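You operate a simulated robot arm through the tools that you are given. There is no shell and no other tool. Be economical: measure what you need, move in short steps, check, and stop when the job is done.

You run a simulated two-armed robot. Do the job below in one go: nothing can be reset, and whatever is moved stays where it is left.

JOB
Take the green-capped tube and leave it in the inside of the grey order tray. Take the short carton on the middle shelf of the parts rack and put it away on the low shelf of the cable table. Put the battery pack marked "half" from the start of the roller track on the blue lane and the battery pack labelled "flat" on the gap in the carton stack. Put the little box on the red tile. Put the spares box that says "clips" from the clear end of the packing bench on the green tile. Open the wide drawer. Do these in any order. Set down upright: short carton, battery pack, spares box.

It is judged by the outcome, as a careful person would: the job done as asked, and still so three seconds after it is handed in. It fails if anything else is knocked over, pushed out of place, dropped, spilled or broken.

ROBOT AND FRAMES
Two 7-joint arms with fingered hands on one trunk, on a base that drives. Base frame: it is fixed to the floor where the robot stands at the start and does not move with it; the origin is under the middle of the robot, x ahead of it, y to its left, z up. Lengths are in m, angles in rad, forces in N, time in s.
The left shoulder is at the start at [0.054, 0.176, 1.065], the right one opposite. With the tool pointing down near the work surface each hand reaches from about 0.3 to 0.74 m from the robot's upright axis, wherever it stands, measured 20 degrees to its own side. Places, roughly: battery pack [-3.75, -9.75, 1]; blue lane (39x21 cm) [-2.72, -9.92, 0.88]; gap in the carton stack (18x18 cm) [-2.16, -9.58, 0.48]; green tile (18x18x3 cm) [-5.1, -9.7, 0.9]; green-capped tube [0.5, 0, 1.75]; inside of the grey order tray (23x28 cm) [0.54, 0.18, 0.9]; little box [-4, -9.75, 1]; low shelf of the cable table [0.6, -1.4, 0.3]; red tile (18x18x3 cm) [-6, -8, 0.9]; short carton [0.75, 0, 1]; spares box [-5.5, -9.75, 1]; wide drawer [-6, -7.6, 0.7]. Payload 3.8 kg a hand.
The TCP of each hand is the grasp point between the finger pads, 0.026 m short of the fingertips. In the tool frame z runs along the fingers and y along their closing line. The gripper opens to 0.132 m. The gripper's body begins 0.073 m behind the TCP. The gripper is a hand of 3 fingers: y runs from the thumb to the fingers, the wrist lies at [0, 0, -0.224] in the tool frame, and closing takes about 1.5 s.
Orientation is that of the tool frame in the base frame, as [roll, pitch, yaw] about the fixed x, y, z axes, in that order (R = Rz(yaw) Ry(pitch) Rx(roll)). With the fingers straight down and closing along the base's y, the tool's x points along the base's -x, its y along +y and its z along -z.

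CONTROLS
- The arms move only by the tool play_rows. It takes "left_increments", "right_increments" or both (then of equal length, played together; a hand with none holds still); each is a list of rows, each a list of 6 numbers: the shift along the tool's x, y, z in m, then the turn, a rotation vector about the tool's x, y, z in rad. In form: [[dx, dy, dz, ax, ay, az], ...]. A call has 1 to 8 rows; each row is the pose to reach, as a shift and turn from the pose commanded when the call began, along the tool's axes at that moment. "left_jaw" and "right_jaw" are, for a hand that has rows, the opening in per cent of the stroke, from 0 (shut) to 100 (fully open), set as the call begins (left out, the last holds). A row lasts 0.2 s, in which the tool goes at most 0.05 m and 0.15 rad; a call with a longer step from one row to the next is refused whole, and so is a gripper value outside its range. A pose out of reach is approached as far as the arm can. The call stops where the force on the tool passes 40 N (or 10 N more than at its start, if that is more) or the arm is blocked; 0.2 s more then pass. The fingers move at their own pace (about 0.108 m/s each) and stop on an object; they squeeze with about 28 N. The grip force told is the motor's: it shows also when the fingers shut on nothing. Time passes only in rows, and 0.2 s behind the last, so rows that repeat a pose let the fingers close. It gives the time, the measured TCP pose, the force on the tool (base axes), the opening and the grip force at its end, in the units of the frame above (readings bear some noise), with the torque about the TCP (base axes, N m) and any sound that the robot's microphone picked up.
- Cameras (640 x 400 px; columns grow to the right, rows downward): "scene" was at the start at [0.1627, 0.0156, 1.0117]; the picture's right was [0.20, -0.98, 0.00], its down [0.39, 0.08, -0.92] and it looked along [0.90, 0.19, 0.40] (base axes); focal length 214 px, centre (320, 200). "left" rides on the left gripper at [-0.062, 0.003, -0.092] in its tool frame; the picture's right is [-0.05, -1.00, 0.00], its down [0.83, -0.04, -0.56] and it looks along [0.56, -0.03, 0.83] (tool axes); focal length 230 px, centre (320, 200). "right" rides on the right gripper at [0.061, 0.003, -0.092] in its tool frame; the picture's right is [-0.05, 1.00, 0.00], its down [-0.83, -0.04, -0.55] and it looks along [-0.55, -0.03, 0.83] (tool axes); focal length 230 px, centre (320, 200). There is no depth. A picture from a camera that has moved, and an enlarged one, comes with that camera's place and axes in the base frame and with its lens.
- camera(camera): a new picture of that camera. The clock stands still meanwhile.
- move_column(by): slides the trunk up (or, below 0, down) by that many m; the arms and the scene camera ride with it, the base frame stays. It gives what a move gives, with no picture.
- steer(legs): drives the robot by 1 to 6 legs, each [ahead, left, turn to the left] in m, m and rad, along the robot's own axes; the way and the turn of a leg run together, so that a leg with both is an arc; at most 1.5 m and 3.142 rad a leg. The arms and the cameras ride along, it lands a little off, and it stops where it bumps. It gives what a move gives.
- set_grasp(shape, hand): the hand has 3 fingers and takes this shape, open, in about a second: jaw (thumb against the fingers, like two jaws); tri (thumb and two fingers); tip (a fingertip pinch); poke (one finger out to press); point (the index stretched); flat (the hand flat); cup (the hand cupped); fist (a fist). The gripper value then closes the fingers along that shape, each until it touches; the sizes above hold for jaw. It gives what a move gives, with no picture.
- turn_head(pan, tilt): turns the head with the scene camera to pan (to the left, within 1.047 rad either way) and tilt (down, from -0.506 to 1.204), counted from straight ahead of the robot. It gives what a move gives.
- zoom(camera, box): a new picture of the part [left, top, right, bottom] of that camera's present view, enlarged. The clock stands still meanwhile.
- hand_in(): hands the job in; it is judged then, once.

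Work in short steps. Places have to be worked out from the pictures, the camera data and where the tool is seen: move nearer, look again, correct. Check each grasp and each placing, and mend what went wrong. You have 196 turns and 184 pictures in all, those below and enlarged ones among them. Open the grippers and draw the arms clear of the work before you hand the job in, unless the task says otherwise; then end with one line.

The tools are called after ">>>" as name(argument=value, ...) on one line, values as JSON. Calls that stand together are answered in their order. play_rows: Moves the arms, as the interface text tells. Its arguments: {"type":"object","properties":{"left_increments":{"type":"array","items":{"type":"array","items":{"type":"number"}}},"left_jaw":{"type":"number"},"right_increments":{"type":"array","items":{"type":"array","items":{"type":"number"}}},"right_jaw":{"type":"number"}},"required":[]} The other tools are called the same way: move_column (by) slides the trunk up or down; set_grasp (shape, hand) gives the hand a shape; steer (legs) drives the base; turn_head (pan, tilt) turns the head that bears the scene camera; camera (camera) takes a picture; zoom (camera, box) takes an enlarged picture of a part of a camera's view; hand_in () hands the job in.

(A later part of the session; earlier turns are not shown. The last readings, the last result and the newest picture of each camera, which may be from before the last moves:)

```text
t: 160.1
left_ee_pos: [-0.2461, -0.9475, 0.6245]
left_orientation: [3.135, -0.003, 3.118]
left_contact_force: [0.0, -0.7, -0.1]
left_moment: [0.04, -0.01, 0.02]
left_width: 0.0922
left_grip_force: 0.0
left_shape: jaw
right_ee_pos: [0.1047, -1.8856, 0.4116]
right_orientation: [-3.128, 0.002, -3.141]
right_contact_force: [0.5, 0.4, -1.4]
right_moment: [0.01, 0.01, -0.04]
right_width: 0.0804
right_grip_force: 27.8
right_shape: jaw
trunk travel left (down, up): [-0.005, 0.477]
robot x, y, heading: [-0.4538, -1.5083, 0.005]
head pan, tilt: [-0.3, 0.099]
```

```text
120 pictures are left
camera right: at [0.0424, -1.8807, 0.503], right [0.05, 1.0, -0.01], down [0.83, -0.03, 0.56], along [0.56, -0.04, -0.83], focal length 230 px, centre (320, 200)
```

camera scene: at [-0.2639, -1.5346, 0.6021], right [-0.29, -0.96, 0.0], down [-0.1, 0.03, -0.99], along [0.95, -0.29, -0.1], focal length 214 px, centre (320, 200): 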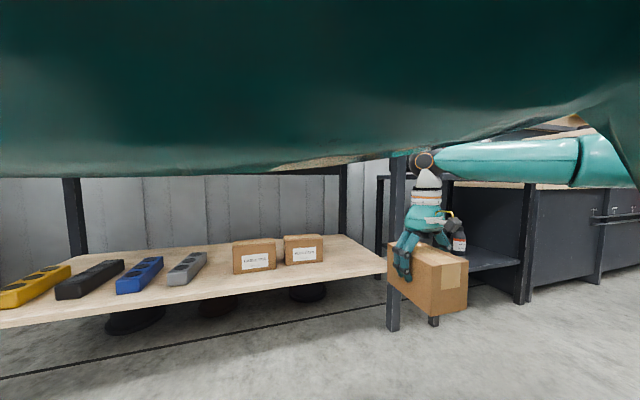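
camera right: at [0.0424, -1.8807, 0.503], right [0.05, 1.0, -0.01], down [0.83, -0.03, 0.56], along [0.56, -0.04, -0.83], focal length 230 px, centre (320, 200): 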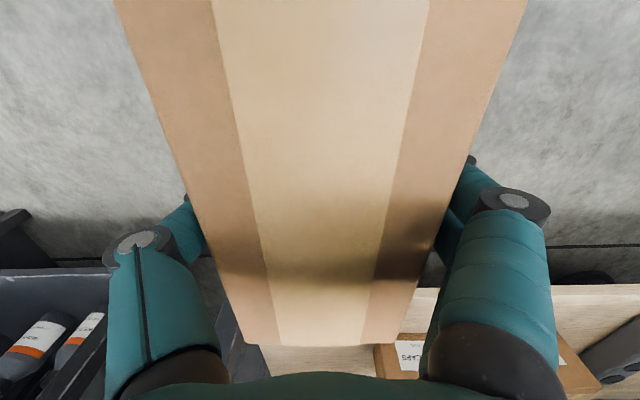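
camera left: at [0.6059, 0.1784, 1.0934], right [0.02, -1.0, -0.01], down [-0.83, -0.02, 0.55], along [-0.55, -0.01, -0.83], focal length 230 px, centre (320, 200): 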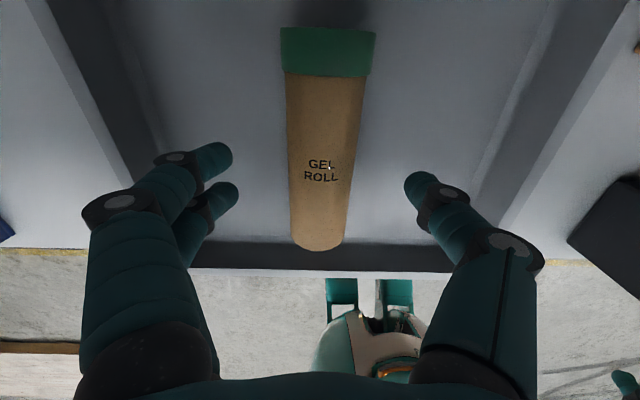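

Path is good: hand y −1.886 between the small carton (−1.80) and the leg (−1.99), carton bottom ≈0.34. Drive in in two steps.

>>> steer(legs=[[0.28, 0, 0]])

>>> turn_head(pan=-0.6, tilt=0.1)

>>> camera(camera="scene")

>>> camera(camera="right")

```text
t: 162.1
left_ee_pos: [0.0335, -0.9452, 0.6266]
left_orientation: [3.135, -0.001, 3.122]
left_contact_force: [-0.2, 0.6, -0.6]
left_moment: [-0.01, 0.03, -0.01]
left_width: 0.0924
left_grip_force: 0.1
left_shape: jaw
right_ee_pos: [0.3886, -1.881, 0.4117]
right_orientation: [-3.127, 0.003, -3.137]
right_contact_force: [-0.1, 0.6, -3.5]
right_moment: [0.0, 0.01, -0.01]
right_width: 0.08
right_grip_force: 28.3
right_shape: jaw
trunk travel left (down, up): [-0.005, 0.477]
robot x, y, heading: [-0.171, -1.507, 0.004]
head pan, tilt: [-0.3, 0.099]
```

```text
t: 162.9
left_ee_pos: [0.0341, -0.9456, 0.6249]
left_orientation: [3.134, -0.002, 3.122]
left_contact_force: [0.8, 0.1, -0.1]
left_moment: [-0.01, 0.02, -0.02]
left_width: 0.0922
left_grip_force: 0.0
left_shape: jaw
right_ee_pos: [0.388, -1.8824, 0.4115]
right_orientation: [-3.128, 0.001, -3.135]
right_contact_force: [0.3, -0.9, -1.8]
right_moment: [-0.02, 0.01, 0.02]
right_width: 0.0803
right_grip_force: 28.4
right_shape: jaw
trunk travel left (down, up): [-0.005, 0.477]
robot x, y, heading: [-0.1723, -1.5028, 0.007]
head pan, tilt: [-0.6, 0.099]
```

```text
119 pictures are left
camera scene: at [0.0068, -1.5577, 0.6022], right [-0.56, -0.83, 0.0], down [-0.08, 0.06, -0.99], along [0.82, -0.56, -0.1], focal length 214 px, centre (320, 200)
```

scene: 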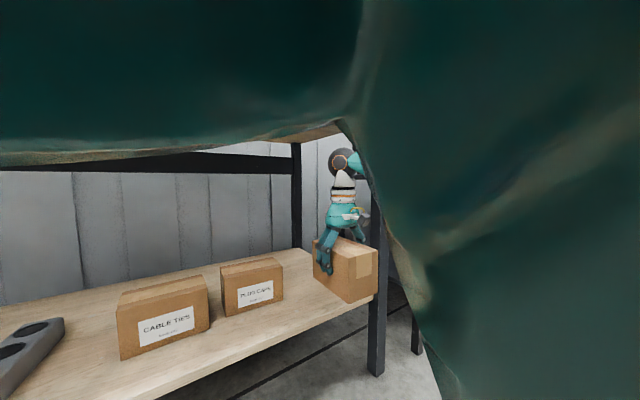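

```text
118 pictures are left
camera right: at [0.3261, -1.8779, 0.503], right [0.05, 1.0, -0.01], down [0.83, -0.03, 0.56], along [0.56, -0.04, -0.83], focal length 230 px, centre (320, 200)
```

right: 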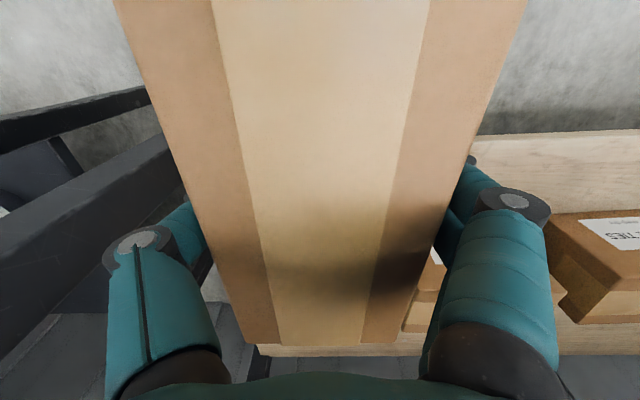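

Clearances on both sides look fine (≈4 cm to the small carton, ≈5 cm to the leg). Drive the last 0.14.

>>> steer(legs=[[0.14, 0, 0]])

>>> camera(camera="right")

>>> camera(camera="scene")

```text
t: 164.2
left_ee_pos: [0.1738, -0.9451, 0.6265]
left_orientation: [3.135, -0.001, 3.123]
left_contact_force: [-0.5, 0.0, -0.2]
left_moment: [-0.02, -0.03, 0.01]
left_width: 0.0923
left_grip_force: 0.0
left_shape: jaw
right_ee_pos: [0.5274, -1.8817, 0.4118]
right_orientation: [-3.128, 0.002, -3.137]
right_contact_force: [0.7, 0.2, -2.6]
right_moment: [0.01, 0.02, -0.03]
right_width: 0.0804
right_grip_force: 27.9
right_shape: jaw
trunk travel left (down, up): [-0.005, 0.477]
robot x, y, heading: [-0.0343, -1.5071, 0.003]
head pan, tilt: [-0.6, 0.099]
```

```text
117 pictures are left
camera right: at [0.4654, -1.8773, 0.5031], right [0.05, 1.0, -0.01], down [0.83, -0.03, 0.56], along [0.56, -0.04, -0.83], focal length 230 px, centre (320, 200)
```

right: 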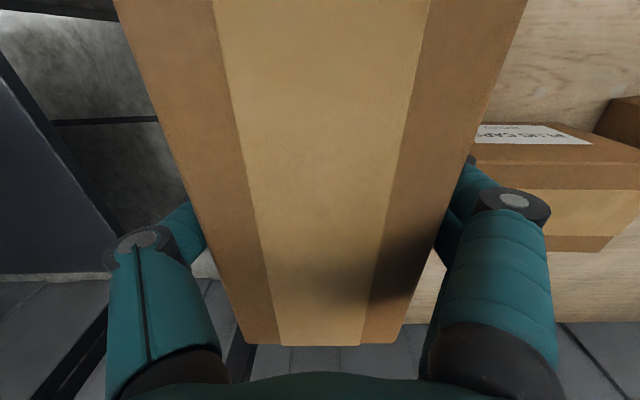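

```text
116 pictures are left
camera scene: at [0.1462, -1.557, 0.6022], right [-0.56, -0.83, 0.0], down [-0.08, 0.06, -0.99], along [0.82, -0.56, -0.1], focal length 214 px, centre (320, 200)
```

scene: 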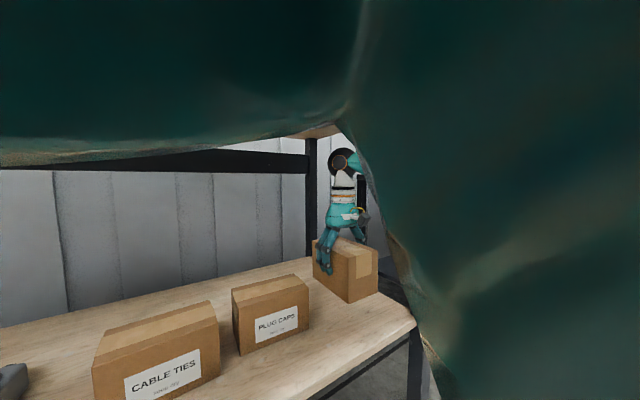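

Carton lies over the shelf (edge ≈ −1.97…−2.0, carton's edge −1.92). Lower until contact.

>>> play_rows(right_increments=[[0, 0.005, 0.015, 0, 0, 0], [0, 0.005, 0.03, 0, 0, 0], [0, 0.005, 0.036, 0, 0, 0], [0, 0.005, 0.042, 0, 0, 0], [0, 0.005, 0.048, 0, 0, 0]])

```text
t: 165.4
left_ee_pos: [0.1741, -0.9454, 0.6254]
left_orientation: [3.135, -0.002, 3.123]
left_contact_force: [-0.7, -0.3, 0.5]
left_moment: [0.02, 0.0, 0.02]
left_width: 0.0922
left_grip_force: 0.0
left_shape: jaw
right_ee_pos: [0.5283, -1.8786, 0.3634]
right_orientation: [-3.129, 0.003, -3.136]
right_contact_force: [0.2, 0.3, -2.2]
right_moment: [0.0, 0.01, 0.02]
right_width: 0.0803
right_grip_force: 28.3
right_shape: jaw
trunk travel left (down, up): [-0.005, 0.477]
robot x, y, heading: [-0.0319, -1.5044, 0.005]
head pan, tilt: [-0.6, 0.099]
```

No contact yet; creep lower.

>>> play_rows(right_increments=[[0, 0, 0.005, 0, 0, 0], [0, 0, 0.01, 0, 0, 0], [0, 0, 0.015, 0, 0, 0], [0, 0, 0.02, 0, 0, 0], [0, 0, 0.025, 0, 0, 0]])

>>> camera(camera="scene")

```text
t: 166.6
left_ee_pos: [0.1748, -0.9446, 0.6251]
left_orientation: [3.133, -0.002, 3.122]
left_contact_force: [0.2, 0.4, -0.5]
left_moment: [0.02, 0.0, 0.01]
left_width: 0.0922
left_grip_force: 0.1
left_shape: jaw
right_ee_pos: [0.5275, -1.8781, 0.3395]
right_orientation: [-3.127, 0.002, -3.137]
right_contact_force: [0.4, 0.5, -1.8]
right_moment: [-0.02, -0.03, -0.03]
right_width: 0.0801
right_grip_force: 27.8
right_shape: jaw
trunk travel left (down, up): [-0.005, 0.477]
robot x, y, heading: [-0.0298, -1.5056, 0.003]
head pan, tilt: [-0.6, 0.099]
```

```text
115 pictures are left
camera scene: at [0.1462, -1.557, 0.6022], right [-0.56, -0.83, 0.0], down [-0.08, 0.06, -0.99], along [0.82, -0.56, -0.1], focal length 214 px, centre (320, 200)
```

scene: 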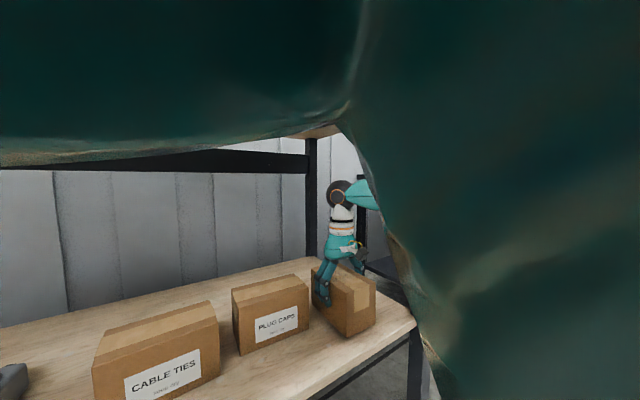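

>>> play_rows(right_increments=[[0, 0, 0.005, 0, 0, 0], [0, 0, 0.01, 0, 0, 0], [0, 0, 0.015, 0, 0, 0], [0, 0, 0.02, 0, 0, 0], [0, 0, 0.025, 0, 0, 0], [0, 0, 0.03, 0, 0, 0]])

>>> camera(camera="scene")

```text
t: 167.6
left_ee_pos: [0.1731, -0.9442, 0.6257]
left_orientation: [3.136, -0.001, 3.122]
left_contact_force: [0.3, 0.6, 0.3]
left_moment: [0.01, 0.01, -0.01]
left_width: 0.0925
left_grip_force: 0.0
left_shape: jaw
right_ee_pos: [0.5299, -1.8775, 0.3286]
right_orientation: [-3.129, 0.013, -3.136]
right_contact_force: [-10.2, 1.0, 22.1]
right_moment: [0.16, 0.13, -0.01]
right_width: 0.0784
right_grip_force: 27.7
right_shape: jaw
trunk travel left (down, up): [-0.005, 0.477]
robot x, y, heading: [-0.0341, -1.5067, 0.006]
head pan, tilt: [-0.6, 0.099]
stopped in row 4 (right hand): the force on the tool passed its limit at 43 N (the readings are from after the stop); the commanded pose is now the measured one
```

```text
114 pictures are left
camera scene: at [0.1448, -1.5567, 0.6025], right [-0.56, -0.83, 0.0], down [-0.08, 0.05, -1.0], along [0.82, -0.56, -0.1], focal length 214 px, centre (320, 200)
```

scene: 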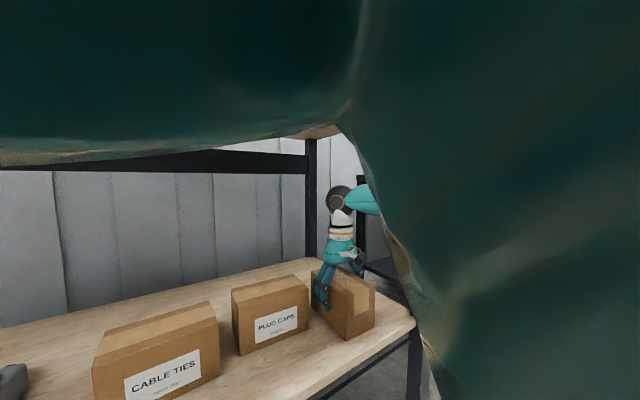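

Carton stands on the shelf (z≈0.26). The small carton is ~2 cm away, so I open only slightly (to ≈0.088) and rise.

>>> play_rows(right_increments=[[0, 0, -0.002, 0, 0, 0], [0, 0, -0.002, 0, 0, 0], [0, 0, -0.002, 0, 0, 0], [0, 0, -0.002, 0, 0, 0], [0, 0, -0.02, 0, 0, 0], [0, 0, -0.04, 0, 0, 0], [0, 0, -0.06, 0, 0, 0], [0, 0, -0.085, 0, 0, 0]], right_jaw=67)

>>> camera(camera="scene")

>>> camera(camera="right")

```text
t: 169.4
left_ee_pos: [0.1733, -0.9451, 0.6264]
left_orientation: [3.135, -0.002, 3.122]
left_contact_force: [0.4, 0.3, 0.0]
left_moment: [0.0, -0.01, 0.03]
left_width: 0.0923
left_grip_force: 0.0
left_shape: jaw
right_ee_pos: [0.5289, -1.8785, 0.4085]
right_orientation: [-3.127, 0.012, -3.136]
right_contact_force: [-0.4, -0.2, 0.2]
right_moment: [-0.02, 0.03, 0.02]
right_width: 0.0883
right_grip_force: 0.0
right_shape: jaw
trunk travel left (down, up): [-0.005, 0.477]
robot x, y, heading: [-0.0337, -1.5059, 0.002]
head pan, tilt: [-0.6, 0.099]
```

```text
113 pictures are left
camera scene: at [0.1459, -1.5571, 0.6022], right [-0.56, -0.83, 0.0], down [-0.08, 0.06, -1.0], along [0.82, -0.56, -0.1], focal length 214 px, centre (320, 200)
```

scene: 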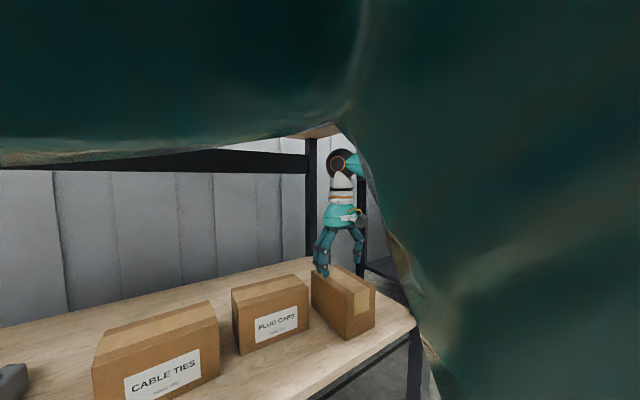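

```text
112 pictures are left
camera right: at [0.4668, -1.873, 0.5002], right [0.05, 1.0, -0.01], down [0.83, -0.03, 0.56], along [0.56, -0.04, -0.83], focal length 230 px, centre (320, 200)
```

right: 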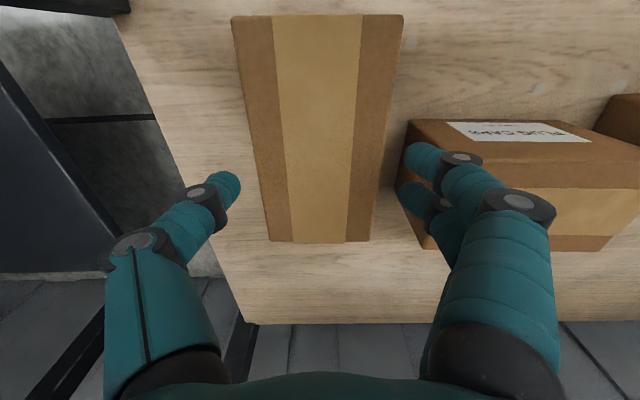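

Carton is placed neatly. Rise a bit more and back straight out, then look toward the far areas.

>>> play_rows(right_increments=[[0, 0, -0.02, 0, 0, 0]])

>>> steer(legs=[[-0.7, 0, 0]])

>>> move_column(by=0.375)

>>> turn_head(pan=0, tilt=0.3)

>>> camera(camera="scene")

```text
t: 169.8
left_ee_pos: [0.1738, -0.9453, 0.6261]
left_orientation: [3.136, -0.002, 3.122]
left_contact_force: [0.7, 1.6, 0.7]
left_moment: [-0.01, -0.02, 0.0]
left_width: 0.0922
left_grip_force: 0.1
left_shape: jaw
right_ee_pos: [0.5299, -1.8767, 0.4294]
right_orientation: [-3.13, 0.012, -3.138]
right_contact_force: [1.0, -0.3, -0.1]
right_moment: [0.02, 0.04, -0.01]
right_width: 0.088
right_grip_force: 0.0
right_shape: jaw
trunk travel left (down, up): [-0.005, 0.477]
robot x, y, heading: [-0.0347, -1.5029, 0.007]
head pan, tilt: [-0.6, 0.099]
```

```text
t: 173.6
left_ee_pos: [-0.5268, -0.9503, 0.6249]
left_orientation: [3.134, -0.001, 3.13]
left_contact_force: [-0.3, 0.0, -0.1]
left_moment: [-0.01, -0.01, 0.03]
left_width: 0.0924
left_grip_force: 0.0
left_shape: jaw
right_ee_pos: [-0.1648, -1.8794, 0.4284]
right_orientation: [-3.127, 0.011, -3.129]
right_contact_force: [-0.1, 1.0, -0.2]
right_moment: [0.02, 0.0, -0.01]
right_width: 0.0879
right_grip_force: 0.1
right_shape: jaw
trunk travel left (down, up): [-0.005, 0.477]
robot x, y, heading: [-0.7299, -1.5108, 0.01]
head pan, tilt: [-0.6, 0.099]
```

```text
t: 177.2
left_ee_pos: [-0.528, -0.9491, 1.001]
left_orientation: [3.137, -0.002, 3.128]
left_contact_force: [0.1, -0.8, -0.4]
left_moment: [0.0, -0.03, -0.02]
left_width: 0.0923
left_grip_force: 0.1
left_shape: jaw
right_ee_pos: [-0.1645, -1.8792, 0.8043]
right_orientation: [-3.127, 0.008, -3.129]
right_contact_force: [-0.4, -0.2, 0.5]
right_moment: [-0.01, -0.02, 0.02]
right_width: 0.0881
right_grip_force: 0.1
right_shape: jaw
trunk travel left (down, up): [-0.38, 0.102]
robot x, y, heading: [-0.7315, -1.5088, 0.009]
head pan, tilt: [-0.6, 0.099]
```

```text
t: 178.2
left_ee_pos: [-0.5262, -0.9499, 1.0]
left_orientation: [3.133, -0.002, 3.131]
left_contact_force: [0.2, -0.3, 0.0]
left_moment: [0.02, 0.01, -0.04]
left_width: 0.0923
left_grip_force: 0.0
left_shape: jaw
right_ee_pos: [-0.1643, -1.8802, 0.803]
right_orientation: [-3.126, 0.01, -3.129]
right_contact_force: [0.2, -0.2, 0.4]
right_moment: [0.0, -0.01, 0.04]
right_width: 0.0882
right_grip_force: 0.0
right_shape: jaw
trunk travel left (down, up): [-0.38, 0.102]
robot x, y, heading: [-0.7312, -1.5109, 0.011]
head pan, tilt: [0.0, 0.3]
```

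```text
111 pictures are left
camera scene: at [-0.5392, -1.5097, 0.9554], right [0.01, -1.0, 0.0], down [-0.3, 0.0, -0.96], along [0.96, 0.01, -0.3], focal length 214 px, centre (320, 200)
```

scene: 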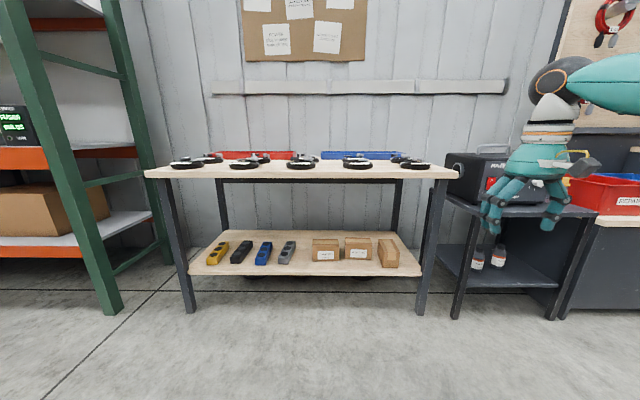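

The carton stands properly. I tuck both arms in, then turn toward the far area and look.

>>> play_rows(right_increments=[[0.024, 0.018, -0.025, 0, 0, 0], [0.048, 0.036, -0.05, 0, 0, 0], [0.072, 0.054, -0.075, 0, 0, 0], [0.096, 0.072, -0.1, 0, 0, 0], [0.12, 0.09, -0.125, 0, 0, 0], [0.144, 0.108, -0.15, 0, 0, 0], [0.168, 0.126, -0.175, 0, 0, 0], [0.19, 0.15, -0.2, 0, 0, 0]], left_increments=[[-0.02, -0.037, 0, 0, 0, 0], [-0.04, -0.074, 0, 0, 0, 0], [-0.06, -0.111, 0, 0, 0, 0], [-0.08, -0.148, 0, 0, 0, 0], [-0.1, -0.185, 0, 0, 0, 0], [-0.12, -0.222, 0, 0, 0, 0], [-0.14, -0.26, 0, 0, 0, 0], [-0.16, -0.297, 0, 0, 0, 0]], right_jaw=100, left_jaw=100)

>>> steer(legs=[[-0.3, 0, 0], [0, 0, -1.57]])

>>> turn_head(pan=0, tilt=0.15)

>>> camera(camera="scene")

```text
t: 180.0
left_ee_pos: [-0.3702, -1.2493, 0.9995]
left_orientation: [3.134, 0.0, 3.131]
left_contact_force: [0.3, -0.7, 0.1]
left_moment: [0.02, 0.02, -0.01]
left_width: 0.1321
left_grip_force: 0.0
left_shape: jaw
right_ee_pos: [-0.3575, -1.7292, 0.9999]
right_orientation: [-3.128, 0.009, -3.132]
right_contact_force: [0.7, 0.2, -0.8]
right_moment: [-0.03, -0.01, -0.03]
right_width: 0.1317
right_grip_force: 0.0
right_shape: jaw
trunk travel left (down, up): [-0.38, 0.102]
robot x, y, heading: [-0.7333, -1.512, 0.015]
head pan, tilt: [0.0, 0.3]
```

```text
t: 185.9
left_ee_pos: [-0.7638, -1.8727, 0.9969]
left_orientation: [3.135, -0.002, 1.558]
left_contact_force: [0.4, 0.3, -0.7]
left_moment: [0.01, 0.01, 0.0]
left_width: 0.1318
left_grip_force: 0.1
left_shape: jaw
right_ee_pos: [-1.2451, -1.8879, 1.0]
right_orientation: [-3.127, 0.011, 1.584]
right_contact_force: [0.1, 0.2, -0.7]
right_moment: [0.0, 0.0, -0.02]
right_width: 0.1318
right_grip_force: 0.1
right_shape: jaw
trunk travel left (down, up): [-0.38, 0.102]
robot x, y, heading: [-1.0295, -1.5174, -1.555]
head pan, tilt: [0.0, 0.3]
```

```text
t: 186.6
left_ee_pos: [-0.7646, -1.8718, 0.9976]
left_orientation: [3.135, -0.004, 1.558]
left_contact_force: [0.1, 0.8, -0.2]
left_moment: [-0.02, -0.03, 0.01]
left_width: 0.1322
left_grip_force: 0.1
left_shape: jaw
right_ee_pos: [-1.2442, -1.8869, 0.9995]
right_orientation: [-3.128, 0.01, 1.583]
right_contact_force: [0.1, 0.1, 0.2]
right_moment: [0.02, 0.01, 0.01]
right_width: 0.1318
right_grip_force: 0.0
right_shape: jaw
trunk travel left (down, up): [-0.38, 0.102]
robot x, y, heading: [-1.0295, -1.5155, -1.557]
head pan, tilt: [0.0, 0.15]
```

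```text
110 pictures are left
camera scene: at [-1.0241, -1.7039, 0.9693], right [-1.0, -0.01, 0.0], down [0.0, 0.15, -0.99], along [0.01, -0.99, -0.15], focal length 214 px, centre (320, 200)
```

scene: 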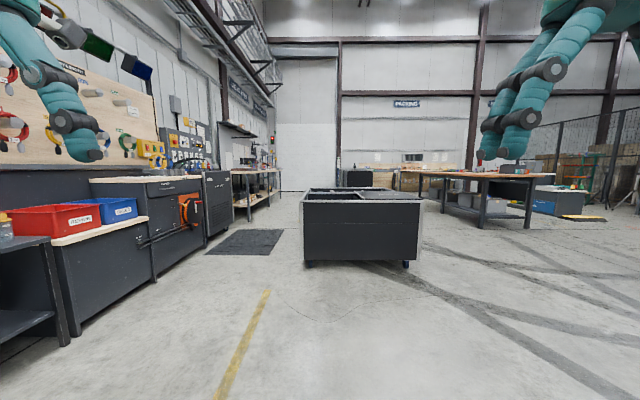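

A dark chest stands ahead (x −0.85…−2.0, y≈−3.8); I look to the right as well to choose a route.

>>> turn_head(pan=-0.8, tilt=0.15)

>>> camera(camera="scene")

```text
t: 187.7
left_ee_pos: [-0.7647, -1.8728, 0.9983]
left_orientation: [3.134, -0.002, 1.558]
left_contact_force: [-0.1, -0.7, 0.3]
left_moment: [0.03, -0.02, 0.0]
left_width: 0.1321
left_grip_force: 0.1
left_shape: jaw
right_ee_pos: [-1.2451, -1.8869, 1.0]
right_orientation: [-3.126, 0.011, 1.582]
right_contact_force: [-0.2, -0.3, 0.0]
right_moment: [-0.02, 0.03, 0.04]
right_width: 0.1322
right_grip_force: 0.1
right_shape: jaw
trunk travel left (down, up): [-0.38, 0.102]
robot x, y, heading: [-1.0273, -1.5134, -1.562]
head pan, tilt: [-0.799, 0.15]
```

```text
109 pictures are left
camera scene: at [-1.0908, -1.6767, 0.9694], right [-0.71, 0.71, 0.0], down [0.11, 0.11, -0.99], along [-0.7, -0.7, -0.15], focal length 214 px, centre (320, 200)
```

scene: 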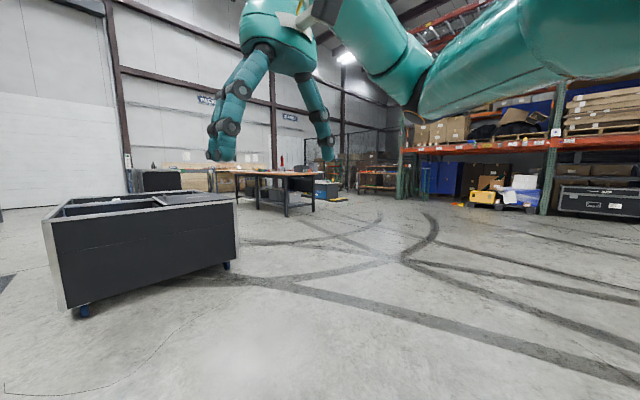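

Open floor lies to the right of the chest. I strafe right 1.7 m and drive ahead to about (−2.75, −5.5), then look.

>>> steer(legs=[[0, -1.4, 0], [0.3, -0.4, 0], [1.4, 0, 0], [1.4, 0, 0]])

>>> turn_head(pan=0, tilt=0.15)

>>> camera(camera="scene")

>>> turn_head(pan=-0.8, tilt=0.15)

>>> camera(camera="scene")

```text
t: 216.8
left_ee_pos: [-2.5107, -4.9864, 0.9973]
left_orientation: [3.135, -0.003, 1.561]
left_contact_force: [-0.4, -0.5, -0.9]
left_moment: [-0.01, 0.0, -0.02]
left_width: 0.1319
left_grip_force: 0.1
left_shape: jaw
right_ee_pos: [-2.9925, -4.9986, 0.9997]
right_orientation: [-3.128, 0.011, 1.586]
right_contact_force: [0.4, 0.8, 1.1]
right_moment: [0.01, -0.04, 0.01]
right_width: 0.1318
right_grip_force: 0.1
right_shape: jaw
trunk travel left (down, up): [-0.38, 0.102]
robot x, y, heading: [-2.7755, -4.6276, -1.555]
head pan, tilt: [-0.799, 0.15]
```

```text
t: 218.0
left_ee_pos: [-2.5114, -4.9851, 0.9972]
left_orientation: [3.135, -0.002, 1.56]
left_contact_force: [0.1, 0.7, 0.1]
left_moment: [0.0, -0.05, -0.01]
left_width: 0.132
left_grip_force: 0.1
left_shape: jaw
right_ee_pos: [-2.9926, -4.9999, 1.0004]
right_orientation: [-3.128, 0.01, 1.584]
right_contact_force: [-0.2, 0.2, 0.2]
right_moment: [-0.01, -0.01, 0.03]
right_width: 0.1318
right_grip_force: 0.0
right_shape: jaw
trunk travel left (down, up): [-0.38, 0.102]
robot x, y, heading: [-2.7737, -4.6286, -1.556]
head pan, tilt: [0.0, 0.15]
```

```text
108 pictures are left
camera scene: at [-2.7717, -4.817, 0.9694], right [-1.0, -0.01, 0.0], down [0.0, 0.15, -0.99], along [0.01, -0.99, -0.15], focal length 214 px, centre (320, 200)
```

scene: 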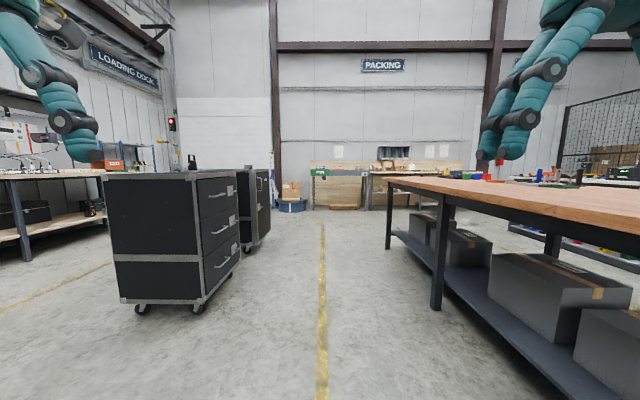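

```text
t: 219.1
left_ee_pos: [-2.5133, -4.9843, 0.9985]
left_orientation: [3.136, 0.0, 1.562]
left_contact_force: [0.0, 0.6, 0.2]
left_moment: [0.0, -0.01, -0.01]
left_width: 0.132
left_grip_force: 0.0
left_shape: jaw
right_ee_pos: [-2.9925, -4.9997, 1.0003]
right_orientation: [-3.129, 0.009, 1.586]
right_contact_force: [-0.6, 0.7, -0.3]
right_moment: [-0.02, 0.01, 0.03]
right_width: 0.1319
right_grip_force: 0.0
right_shape: jaw
trunk travel left (down, up): [-0.38, 0.102]
robot x, y, heading: [-2.7746, -4.6284, -1.561]
head pan, tilt: [-0.799, 0.15]
```

```text
107 pictures are left
camera scene: at [-2.8384, -4.7899, 0.9694], right [-0.71, 0.71, 0.0], down [0.11, 0.11, -0.99], along [-0.7, -0.7, -0.15], focal length 214 px, centre (320, 200)
```

scene: 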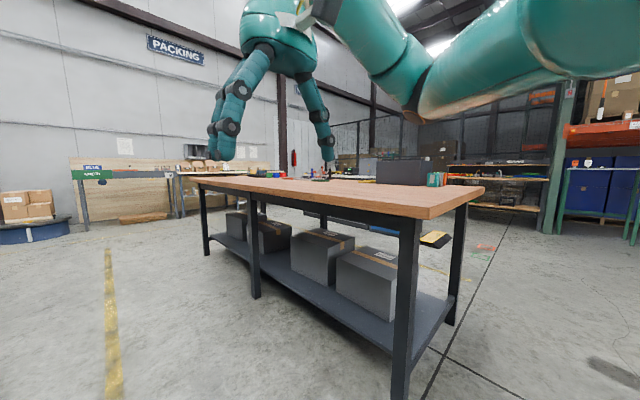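

The aisle along the yellow line is clear. I drive ahead 3 m and look at the packing line.

>>> steer(legs=[[1.5, 0, -0.01], [1.5, 0, 0]])

>>> turn_head(pan=0, tilt=0.2)

>>> camera(camera="scene")

>>> turn_head(pan=-0.9, tilt=0.2)

>>> camera(camera="scene")

```text
t: 233.5
left_ee_pos: [-2.4851, -7.9852, 0.997]
left_orientation: [3.135, -0.001, 1.557]
left_contact_force: [-0.1, 0.0, -0.1]
left_moment: [0.03, -0.02, -0.03]
left_width: 0.1318
left_grip_force: 0.1
left_shape: jaw
right_ee_pos: [-2.9651, -7.9977, 1.0008]
right_orientation: [-3.128, 0.011, 1.578]
right_contact_force: [-0.2, 0.0, -0.2]
right_moment: [0.04, 0.04, 0.02]
right_width: 0.132
right_grip_force: 0.1
right_shape: jaw
trunk travel left (down, up): [-0.38, 0.102]
robot x, y, heading: [-2.7458, -7.6262, -1.561]
head pan, tilt: [-0.799, 0.15]
```

```text
t: 234.7
left_ee_pos: [-2.4844, -7.9856, 0.9973]
left_orientation: [3.134, -0.001, 1.555]
left_contact_force: [-0.3, -0.8, -0.7]
left_moment: [0.01, -0.02, -0.01]
left_width: 0.1316
left_grip_force: 0.1
left_shape: jaw
right_ee_pos: [-2.9636, -7.9968, 1.0003]
right_orientation: [-3.128, 0.011, 1.579]
right_contact_force: [-0.3, -0.5, 0.3]
right_moment: [-0.02, -0.01, 0.03]
right_width: 0.1319
right_grip_force: 0.1
right_shape: jaw
trunk travel left (down, up): [-0.38, 0.102]
robot x, y, heading: [-2.7441, -7.625, -1.562]
head pan, tilt: [0.0, 0.201]
```

```text
106 pictures are left
camera scene: at [-2.7433, -7.8158, 0.9647], right [-1.0, -0.01, 0.0], down [0.0, 0.2, -0.98], along [0.01, -0.98, -0.2], focal length 214 px, centre (320, 200)
```

scene: 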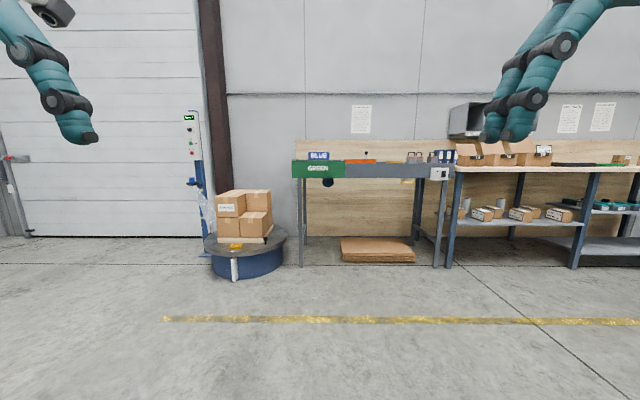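

```text
t: 235.9
left_ee_pos: [-2.4826, -7.9841, 0.9972]
left_orientation: [3.135, -0.002, 1.556]
left_contact_force: [0.1, 0.0, -0.9]
left_moment: [0.04, 0.0, -0.01]
left_width: 0.1321
left_grip_force: 0.0
left_shape: jaw
right_ee_pos: [-2.9642, -7.9967, 0.9997]
right_orientation: [-3.127, 0.011, 1.58]
right_contact_force: [-0.2, -1.4, 0.1]
right_moment: [0.05, 0.05, 0.0]
right_width: 0.1321
right_grip_force: 0.1
right_shape: jaw
trunk travel left (down, up): [-0.38, 0.102]
robot x, y, heading: [-2.7481, -7.625, -1.561]
head pan, tilt: [-0.901, 0.201]
```

```text
105 pictures are left
camera scene: at [-2.8165, -7.7813, 0.9647], right [-0.63, 0.78, 0.0], down [0.15, 0.13, -0.98], along [-0.76, -0.62, -0.2], focal length 214 px, centre (320, 200)
```

scene: 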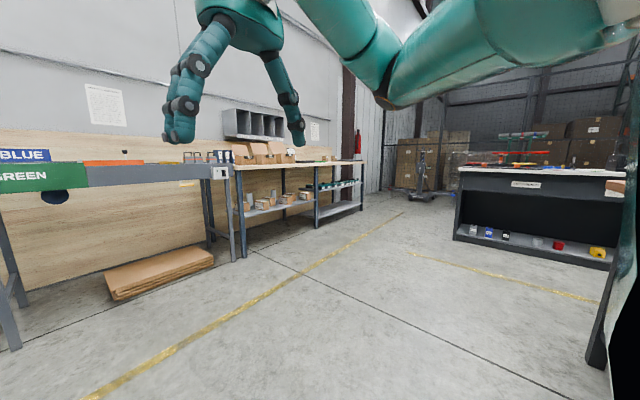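

I see the roller track (blue/green lane end at left), the packing bench to its right, the carton stack on a turntable, and the bench at right. I move in front of the track start and look.

>>> steer(legs=[[0.8, -0.85, 0]])

>>> turn_head(pan=0, tilt=0.15)

>>> camera(camera="scene")

>>> turn_head(pan=-0.9, tilt=0.15)

>>> camera(camera="scene")

```text
t: 243.7
left_ee_pos: [-3.3342, -8.7881, 0.9969]
left_orientation: [3.135, -0.004, 1.547]
left_contact_force: [-0.4, 0.1, -0.7]
left_moment: [0.02, 0.01, 0.01]
left_width: 0.132
left_grip_force: 0.0
left_shape: jaw
right_ee_pos: [-3.8138, -8.797, 1.0001]
right_orientation: [-3.128, 0.01, 1.573]
right_contact_force: [-0.8, -0.5, 0.4]
right_moment: [0.01, -0.02, -0.03]
right_width: 0.132
right_grip_force: 0.1
right_shape: jaw
trunk travel left (down, up): [-0.38, 0.102]
robot x, y, heading: [-3.5932, -8.4295, -1.572]
head pan, tilt: [-0.901, 0.201]
```

```text
t: 244.9
left_ee_pos: [-3.3327, -8.7877, 0.9976]
left_orientation: [3.135, -0.004, 1.548]
left_contact_force: [-0.6, 0.1, 0.1]
left_moment: [0.01, -0.01, 0.02]
left_width: 0.132
left_grip_force: 0.1
left_shape: jaw
right_ee_pos: [-3.8143, -8.7969, 1.0015]
right_orientation: [-3.127, 0.011, 1.572]
right_contact_force: [-0.1, -0.6, -0.7]
right_moment: [0.01, -0.04, -0.01]
right_width: 0.132
right_grip_force: 0.1
right_shape: jaw
trunk travel left (down, up): [-0.38, 0.102]
robot x, y, heading: [-3.5925, -8.4253, -1.57]
head pan, tilt: [0.0, 0.15]
```

```text
104 pictures are left
camera scene: at [-3.5915, -8.6164, 0.9694], right [-1.0, 0.0, 0.0], down [0.0, 0.15, -0.99], along [0.0, -0.99, -0.15], focal length 214 px, centre (320, 200)
```

scene: 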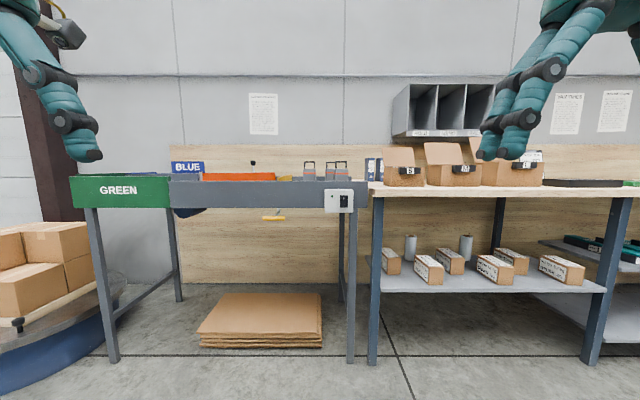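

```text
t: 246.1
left_ee_pos: [-3.3328, -8.7875, 0.9981]
left_orientation: [3.137, -0.001, 1.549]
left_contact_force: [-0.2, 0.3, -1.0]
left_moment: [-0.02, -0.03, 0.02]
left_width: 0.1322
left_grip_force: 0.0
left_shape: jaw
right_ee_pos: [-3.8137, -8.7957, 0.9996]
right_orientation: [-3.126, 0.01, 1.573]
right_contact_force: [0.5, 0.0, 0.2]
right_moment: [0.02, -0.01, 0.0]
right_width: 0.132
right_grip_force: 0.1
right_shape: jaw
trunk travel left (down, up): [-0.38, 0.102]
robot x, y, heading: [-3.5943, -8.4262, -1.57]
head pan, tilt: [-0.901, 0.15]
```

```text
103 pictures are left
camera scene: at [-3.6641, -8.5814, 0.9694], right [-0.62, 0.78, 0.0], down [0.12, 0.09, -0.99], along [-0.77, -0.62, -0.15], focal length 214 px, centre (320, 200)
```

scene: 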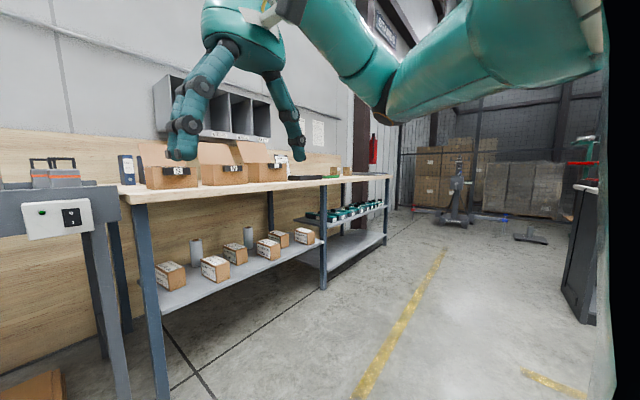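

I raise the trunk and step closer to see onto the track and bench.

>>> move_column(by=0.1)

>>> steer(legs=[[0.25, -0.1, 0]])

>>> turn_head(pan=0, tilt=0.3)

>>> camera(camera="scene")

>>> zoom(camera="scene", box=[200, 130, 440, 260])

```text
t: 247.4
left_ee_pos: [-3.3326, -8.7884, 1.0965]
left_orientation: [3.135, -0.003, 1.547]
left_contact_force: [0.3, 0.3, -0.4]
left_moment: [0.0, 0.01, 0.02]
left_width: 0.132
left_grip_force: 0.0
left_shape: jaw
right_ee_pos: [-3.8144, -8.797, 1.0992]
right_orientation: [-3.127, 0.007, 1.574]
right_contact_force: [-0.1, 0.0, -0.1]
right_moment: [0.02, 0.0, -0.03]
right_width: 0.132
right_grip_force: 0.0
right_shape: jaw
trunk travel left (down, up): [-0.48, 0.002]
robot x, y, heading: [-3.5933, -8.4273, -1.565]
head pan, tilt: [-0.901, 0.15]
```

```text
t: 249.4
left_ee_pos: [-3.4317, -9.0367, 1.0981]
left_orientation: [3.134, -0.002, 1.55]
left_contact_force: [-1.3, -0.6, -0.3]
left_moment: [0.01, -0.01, 0.01]
left_width: 0.1318
left_grip_force: 0.1
left_shape: jaw
right_ee_pos: [-3.9115, -9.0472, 1.1017]
right_orientation: [-3.128, 0.01, 1.575]
right_contact_force: [-0.3, -0.5, -0.3]
right_moment: [-0.02, 0.0, 0.0]
right_width: 0.1316
right_grip_force: 0.2
right_shape: jaw
trunk travel left (down, up): [-0.48, 0.002]
robot x, y, heading: [-3.6896, -8.6769, -1.57]
head pan, tilt: [-0.901, 0.15]
```

```text
t: 250.6
left_ee_pos: [-3.4317, -9.037, 1.098]
left_orientation: [3.137, -0.002, 1.551]
left_contact_force: [-1.0, 0.2, 0.6]
left_moment: [-0.01, -0.02, 0.02]
left_width: 0.1318
left_grip_force: 0.0
left_shape: jaw
right_ee_pos: [-3.9114, -9.0472, 1.1001]
right_orientation: [-3.127, 0.01, 1.575]
right_contact_force: [-0.2, 0.5, -0.5]
right_moment: [0.03, -0.01, 0.01]
right_width: 0.132
right_grip_force: 0.1
right_shape: jaw
trunk travel left (down, up): [-0.48, 0.002]
robot x, y, heading: [-3.6906, -8.6824, -1.568]
head pan, tilt: [0.0, 0.3]
```

```text
102 pictures are left
camera scene: at [-3.6896, -8.8796, 1.0881], right [-1.0, 0.0, 0.0], down [0.0, 0.3, -0.96], along [0.0, -0.96, -0.3], focal length 214 px, centre (320, 200)
```

scene: 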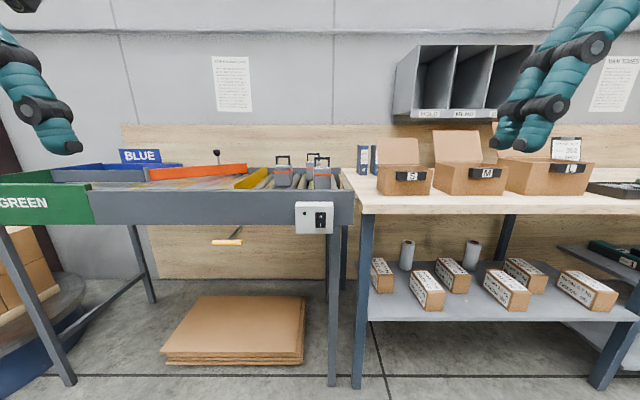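

```text
2.67 times, centred on (320, 195) of scene
camera zoom: at [-3.6896, -8.8796, 1.0881], right [-1.0, 0.0, 0.0], down [0.0, 0.3, -0.96], along [0.0, -0.96, -0.3], focal length 572 px, centre (320, 213)
```

zoom: 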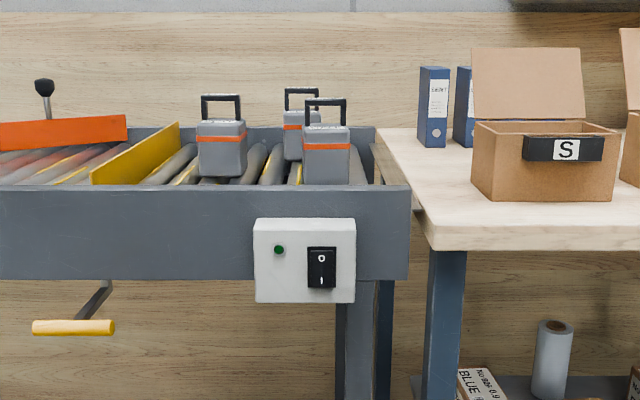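

Three battery packs stand on the rollers; labels aren't readable yet. I move in 0.25 and use the hand cameras.

>>> steer(legs=[[0.22, 0.05, 0]])

>>> camera(camera="right")

>>> zoom(camera="scene", box=[260, 140, 400, 220])

```text
t: 252.3
left_ee_pos: [-3.3821, -9.2564, 1.0983]
left_orientation: [3.134, -0.001, 1.549]
left_contact_force: [0.1, 0.0, 1.0]
left_moment: [0.02, 0.01, 0.01]
left_width: 0.1318
left_grip_force: 0.1
left_shape: jaw
right_ee_pos: [-3.8624, -9.2664, 1.1005]
right_orientation: [-3.126, 0.011, 1.572]
right_contact_force: [0.2, -0.3, 0.4]
right_moment: [-0.01, 0.02, 0.0]
right_width: 0.132
right_grip_force: 0.1
right_shape: jaw
trunk travel left (down, up): [-0.48, 0.002]
robot x, y, heading: [-3.6438, -8.8981, -1.566]
head pan, tilt: [0.0, 0.3]
```

```text
100 pictures are left
camera right: at [-3.8584, -9.2036, 1.1919], right [1.0, -0.05, -0.01], down [-0.03, -0.82, 0.56], along [-0.04, -0.56, -0.83], focal length 230 px, centre (320, 200)
```

right: 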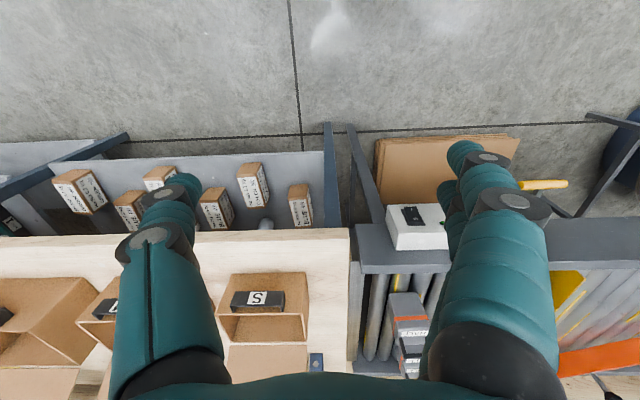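

```text
4.57 times, centred on (330, 180) of scene
camera zoom: at [-3.6395, -9.0989, 1.0883], right [-1.0, 0.0, 0.0], down [0.0, 0.3, -0.96], along [0.0, -0.96, -0.3], focal length 980 px, centre (274, 291)
```

zoom: 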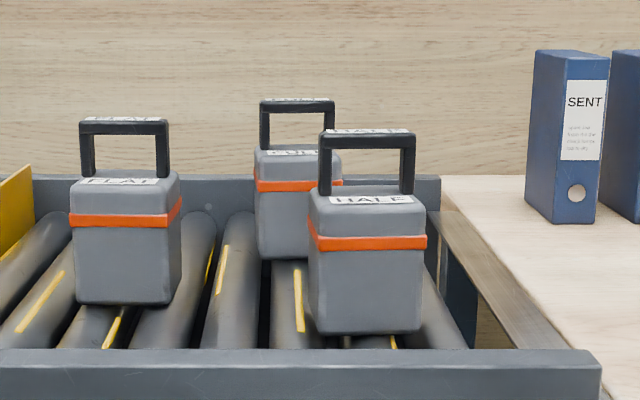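

Labels read: left pack "FLAT", front-right "HALF", back "FULL". Now I strafe left to inspect the blue lane and the carton stack.

>>> steer(legs=[[-0.1, 0.85, 0]])

>>> turn_head(pan=0.0, tilt=0.35)

>>> camera(camera="scene")

>>> turn_head(pan=0.6, tilt=0.6)

>>> camera(camera="scene")

```text
t: 260.0
left_ee_pos: [-2.5392, -9.1532, 1.0975]
left_orientation: [3.135, -0.003, 1.552]
left_contact_force: [-0.2, -0.6, -0.1]
left_moment: [0.01, 0.01, -0.02]
left_width: 0.132
left_grip_force: 0.1
left_shape: jaw
right_ee_pos: [-3.0214, -9.1635, 1.0997]
right_orientation: [-3.128, 0.011, 1.577]
right_contact_force: [0.5, 0.0, -0.1]
right_moment: [0.02, 0.01, 0.02]
right_width: 0.132
right_grip_force: 0.0
right_shape: jaw
trunk travel left (down, up): [-0.48, 0.002]
robot x, y, heading: [-2.8003, -8.7934, -1.57]
head pan, tilt: [0.0, 0.3]
```

```text
t: 260.7
left_ee_pos: [-2.5423, -9.1534, 1.0975]
left_orientation: [3.135, -0.002, 1.55]
left_contact_force: [-0.4, 0.8, 0.9]
left_moment: [0.01, -0.02, 0.01]
left_width: 0.1318
left_grip_force: 0.1
left_shape: jaw
right_ee_pos: [-3.0212, -9.1631, 1.1009]
right_orientation: [-3.128, 0.011, 1.576]
right_contact_force: [0.7, 0.5, 0.1]
right_moment: [-0.03, -0.02, -0.01]
right_width: 0.1322
right_grip_force: 0.2
right_shape: jaw
trunk travel left (down, up): [-0.48, 0.002]
robot x, y, heading: [-2.8006, -8.7931, -1.565]
head pan, tilt: [0.0, 0.351]
```

```text
98 pictures are left
camera scene: at [-2.7989, -8.9951, 1.0834], right [-1.0, -0.01, 0.0], down [0.0, 0.34, -0.94], along [0.01, -0.94, -0.34], focal length 214 px, centre (320, 200)
```

scene: 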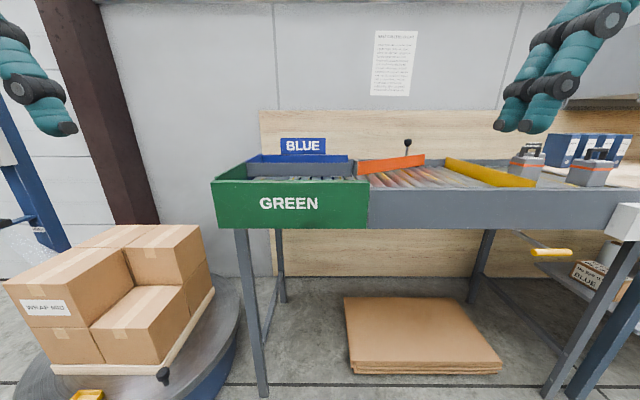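

```text
t: 261.7
left_ee_pos: [-2.5417, -9.1521, 1.0968]
left_orientation: [3.135, -0.001, 1.552]
left_contact_force: [0.5, -0.9, 0.0]
left_moment: [0.05, -0.02, 0.0]
left_width: 0.1321
left_grip_force: 0.0
left_shape: jaw
right_ee_pos: [-3.0215, -9.1623, 1.0999]
right_orientation: [-3.127, 0.01, 1.577]
right_contact_force: [0.0, 1.0, 0.2]
right_moment: [0.02, 0.02, -0.01]
right_width: 0.1319
right_grip_force: 0.0
right_shape: jaw
trunk travel left (down, up): [-0.48, 0.002]
robot x, y, heading: [-2.7978, -8.7919, -1.569]
head pan, tilt: [0.6, 0.6]
```

```text
97 pictures are left
camera scene: at [-2.7492, -8.9747, 1.0607], right [-0.82, -0.57, 0.0], down [-0.32, 0.46, -0.83], along [0.47, -0.68, -0.56], focal length 214 px, centre (320, 200)
```

scene: 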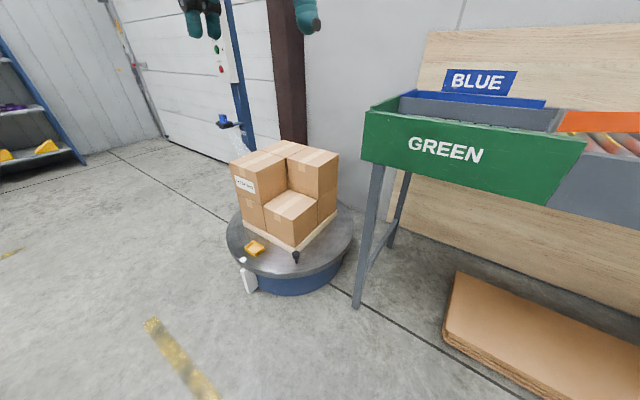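

Lane geometry: front green wall at y≈−9.49 (top ≈0.945), blue lane behind at y −9.82…−10.02. I'll pick packs with the hands pitched ~50° forward (for reach): left for FLAT, right for HALF. Pitch both hands now in free space.

>>> play_rows(right_increments=[[-0.025, 0, 0, 0, -0.145, 0], [-0.05, 0, 0, 0, -0.29, 0], [-0.075, 0, 0, 0, -0.435, 0], [-0.1, 0, 0, 0, -0.58, 0], [-0.125, 0, 0, 0, -0.725, 0], [-0.15, 0, 0, 0, -0.87, 0]], left_increments=[[-0.025, 0, 0, 0, -0.145, 0], [-0.05, 0, 0, 0, -0.29, 0], [-0.075, 0, 0, 0, -0.435, 0], [-0.1, 0, 0, 0, -0.58, 0], [-0.125, 0, 0, 0, -0.725, 0], [-0.15, 0, 0, 0, -0.87, 0]])

>>> steer(legs=[[0, -0.85, 0]])

>>> turn_head(pan=0.0, tilt=0.3)

>>> camera(camera="scene")

>>> camera(camera="right")

```text
t: 263.1
left_ee_pos: [-2.5445, -9.3037, 1.0953]
left_orientation: [3.136, 0.867, 1.546]
left_contact_force: [-0.4, 0.5, 0.3]
left_moment: [0.02, 0.01, 0.0]
left_width: 0.1319
left_grip_force: 0.1
left_shape: jaw
right_ee_pos: [-3.0198, -9.3143, 1.1012]
right_orientation: [-3.119, 0.881, 1.595]
right_contact_force: [0.4, 0.5, -0.2]
right_moment: [0.0, -0.02, 0.04]
right_width: 0.1318
right_grip_force: 0.1
right_shape: jaw
trunk travel left (down, up): [-0.48, 0.002]
robot x, y, heading: [-2.7987, -8.7932, -1.566]
head pan, tilt: [0.6, 0.6]
```

```text
t: 270.9
left_ee_pos: [-3.3854, -9.3085, 1.097]
left_orientation: [3.13, 0.87, 1.553]
left_contact_force: [0.5, 0.0, -0.4]
left_moment: [0.03, -0.01, -0.03]
left_width: 0.1321
left_grip_force: 0.1
left_shape: jaw
right_ee_pos: [-3.861, -9.3222, 1.1021]
right_orientation: [-3.118, 0.878, 1.599]
right_contact_force: [-0.3, -0.2, -0.4]
right_moment: [-0.02, 0.01, 0.01]
right_width: 0.1318
right_grip_force: 0.1
right_shape: jaw
trunk travel left (down, up): [-0.48, 0.002]
robot x, y, heading: [-3.6462, -8.8025, -1.555]
head pan, tilt: [0.6, 0.6]
```

```text
t: 271.9
left_ee_pos: [-3.3848, -9.3081, 1.0968]
left_orientation: [3.131, 0.868, 1.55]
left_contact_force: [0.3, -0.4, 0.2]
left_moment: [-0.01, 0.0, -0.02]
left_width: 0.1316
left_grip_force: 0.0
left_shape: jaw
right_ee_pos: [-3.8605, -9.3231, 1.1025]
right_orientation: [-3.119, 0.879, 1.602]
right_contact_force: [-0.3, 0.3, 0.5]
right_moment: [0.02, -0.01, -0.02]
right_width: 0.132
right_grip_force: 0.1
right_shape: jaw
trunk travel left (down, up): [-0.48, 0.002]
robot x, y, heading: [-3.645, -8.8013, -1.558]
head pan, tilt: [0.0, 0.3]
```

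```text
96 pictures are left
camera scene: at [-3.6415, -9.0032, 1.0881], right [-1.0, -0.01, 0.0], down [0.0, 0.3, -0.96], along [0.01, -0.96, -0.3], focal length 214 px, centre (320, 200)
```

scene: 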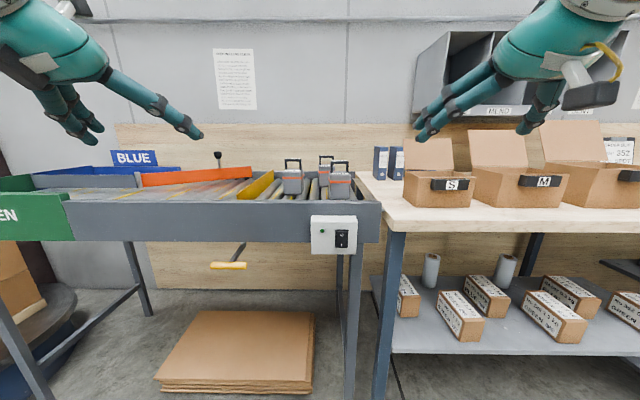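

```text
95 pictures are left
camera right: at [-3.8592, -9.2124, 1.1132], right [1.0, -0.02, 0.03], down [-0.03, -0.1, 0.99], along [-0.02, -0.99, -0.1], focal length 230 px, centre (320, 200)
```

right: 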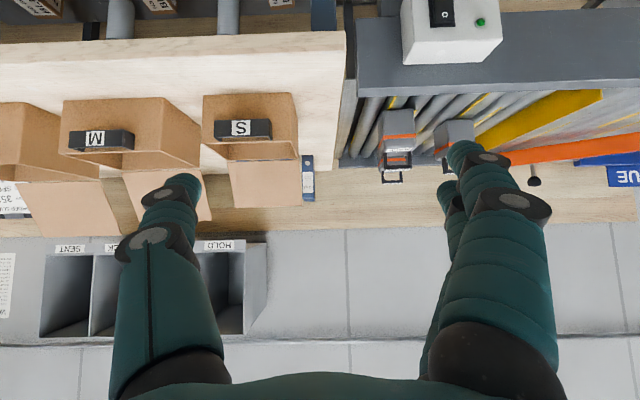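

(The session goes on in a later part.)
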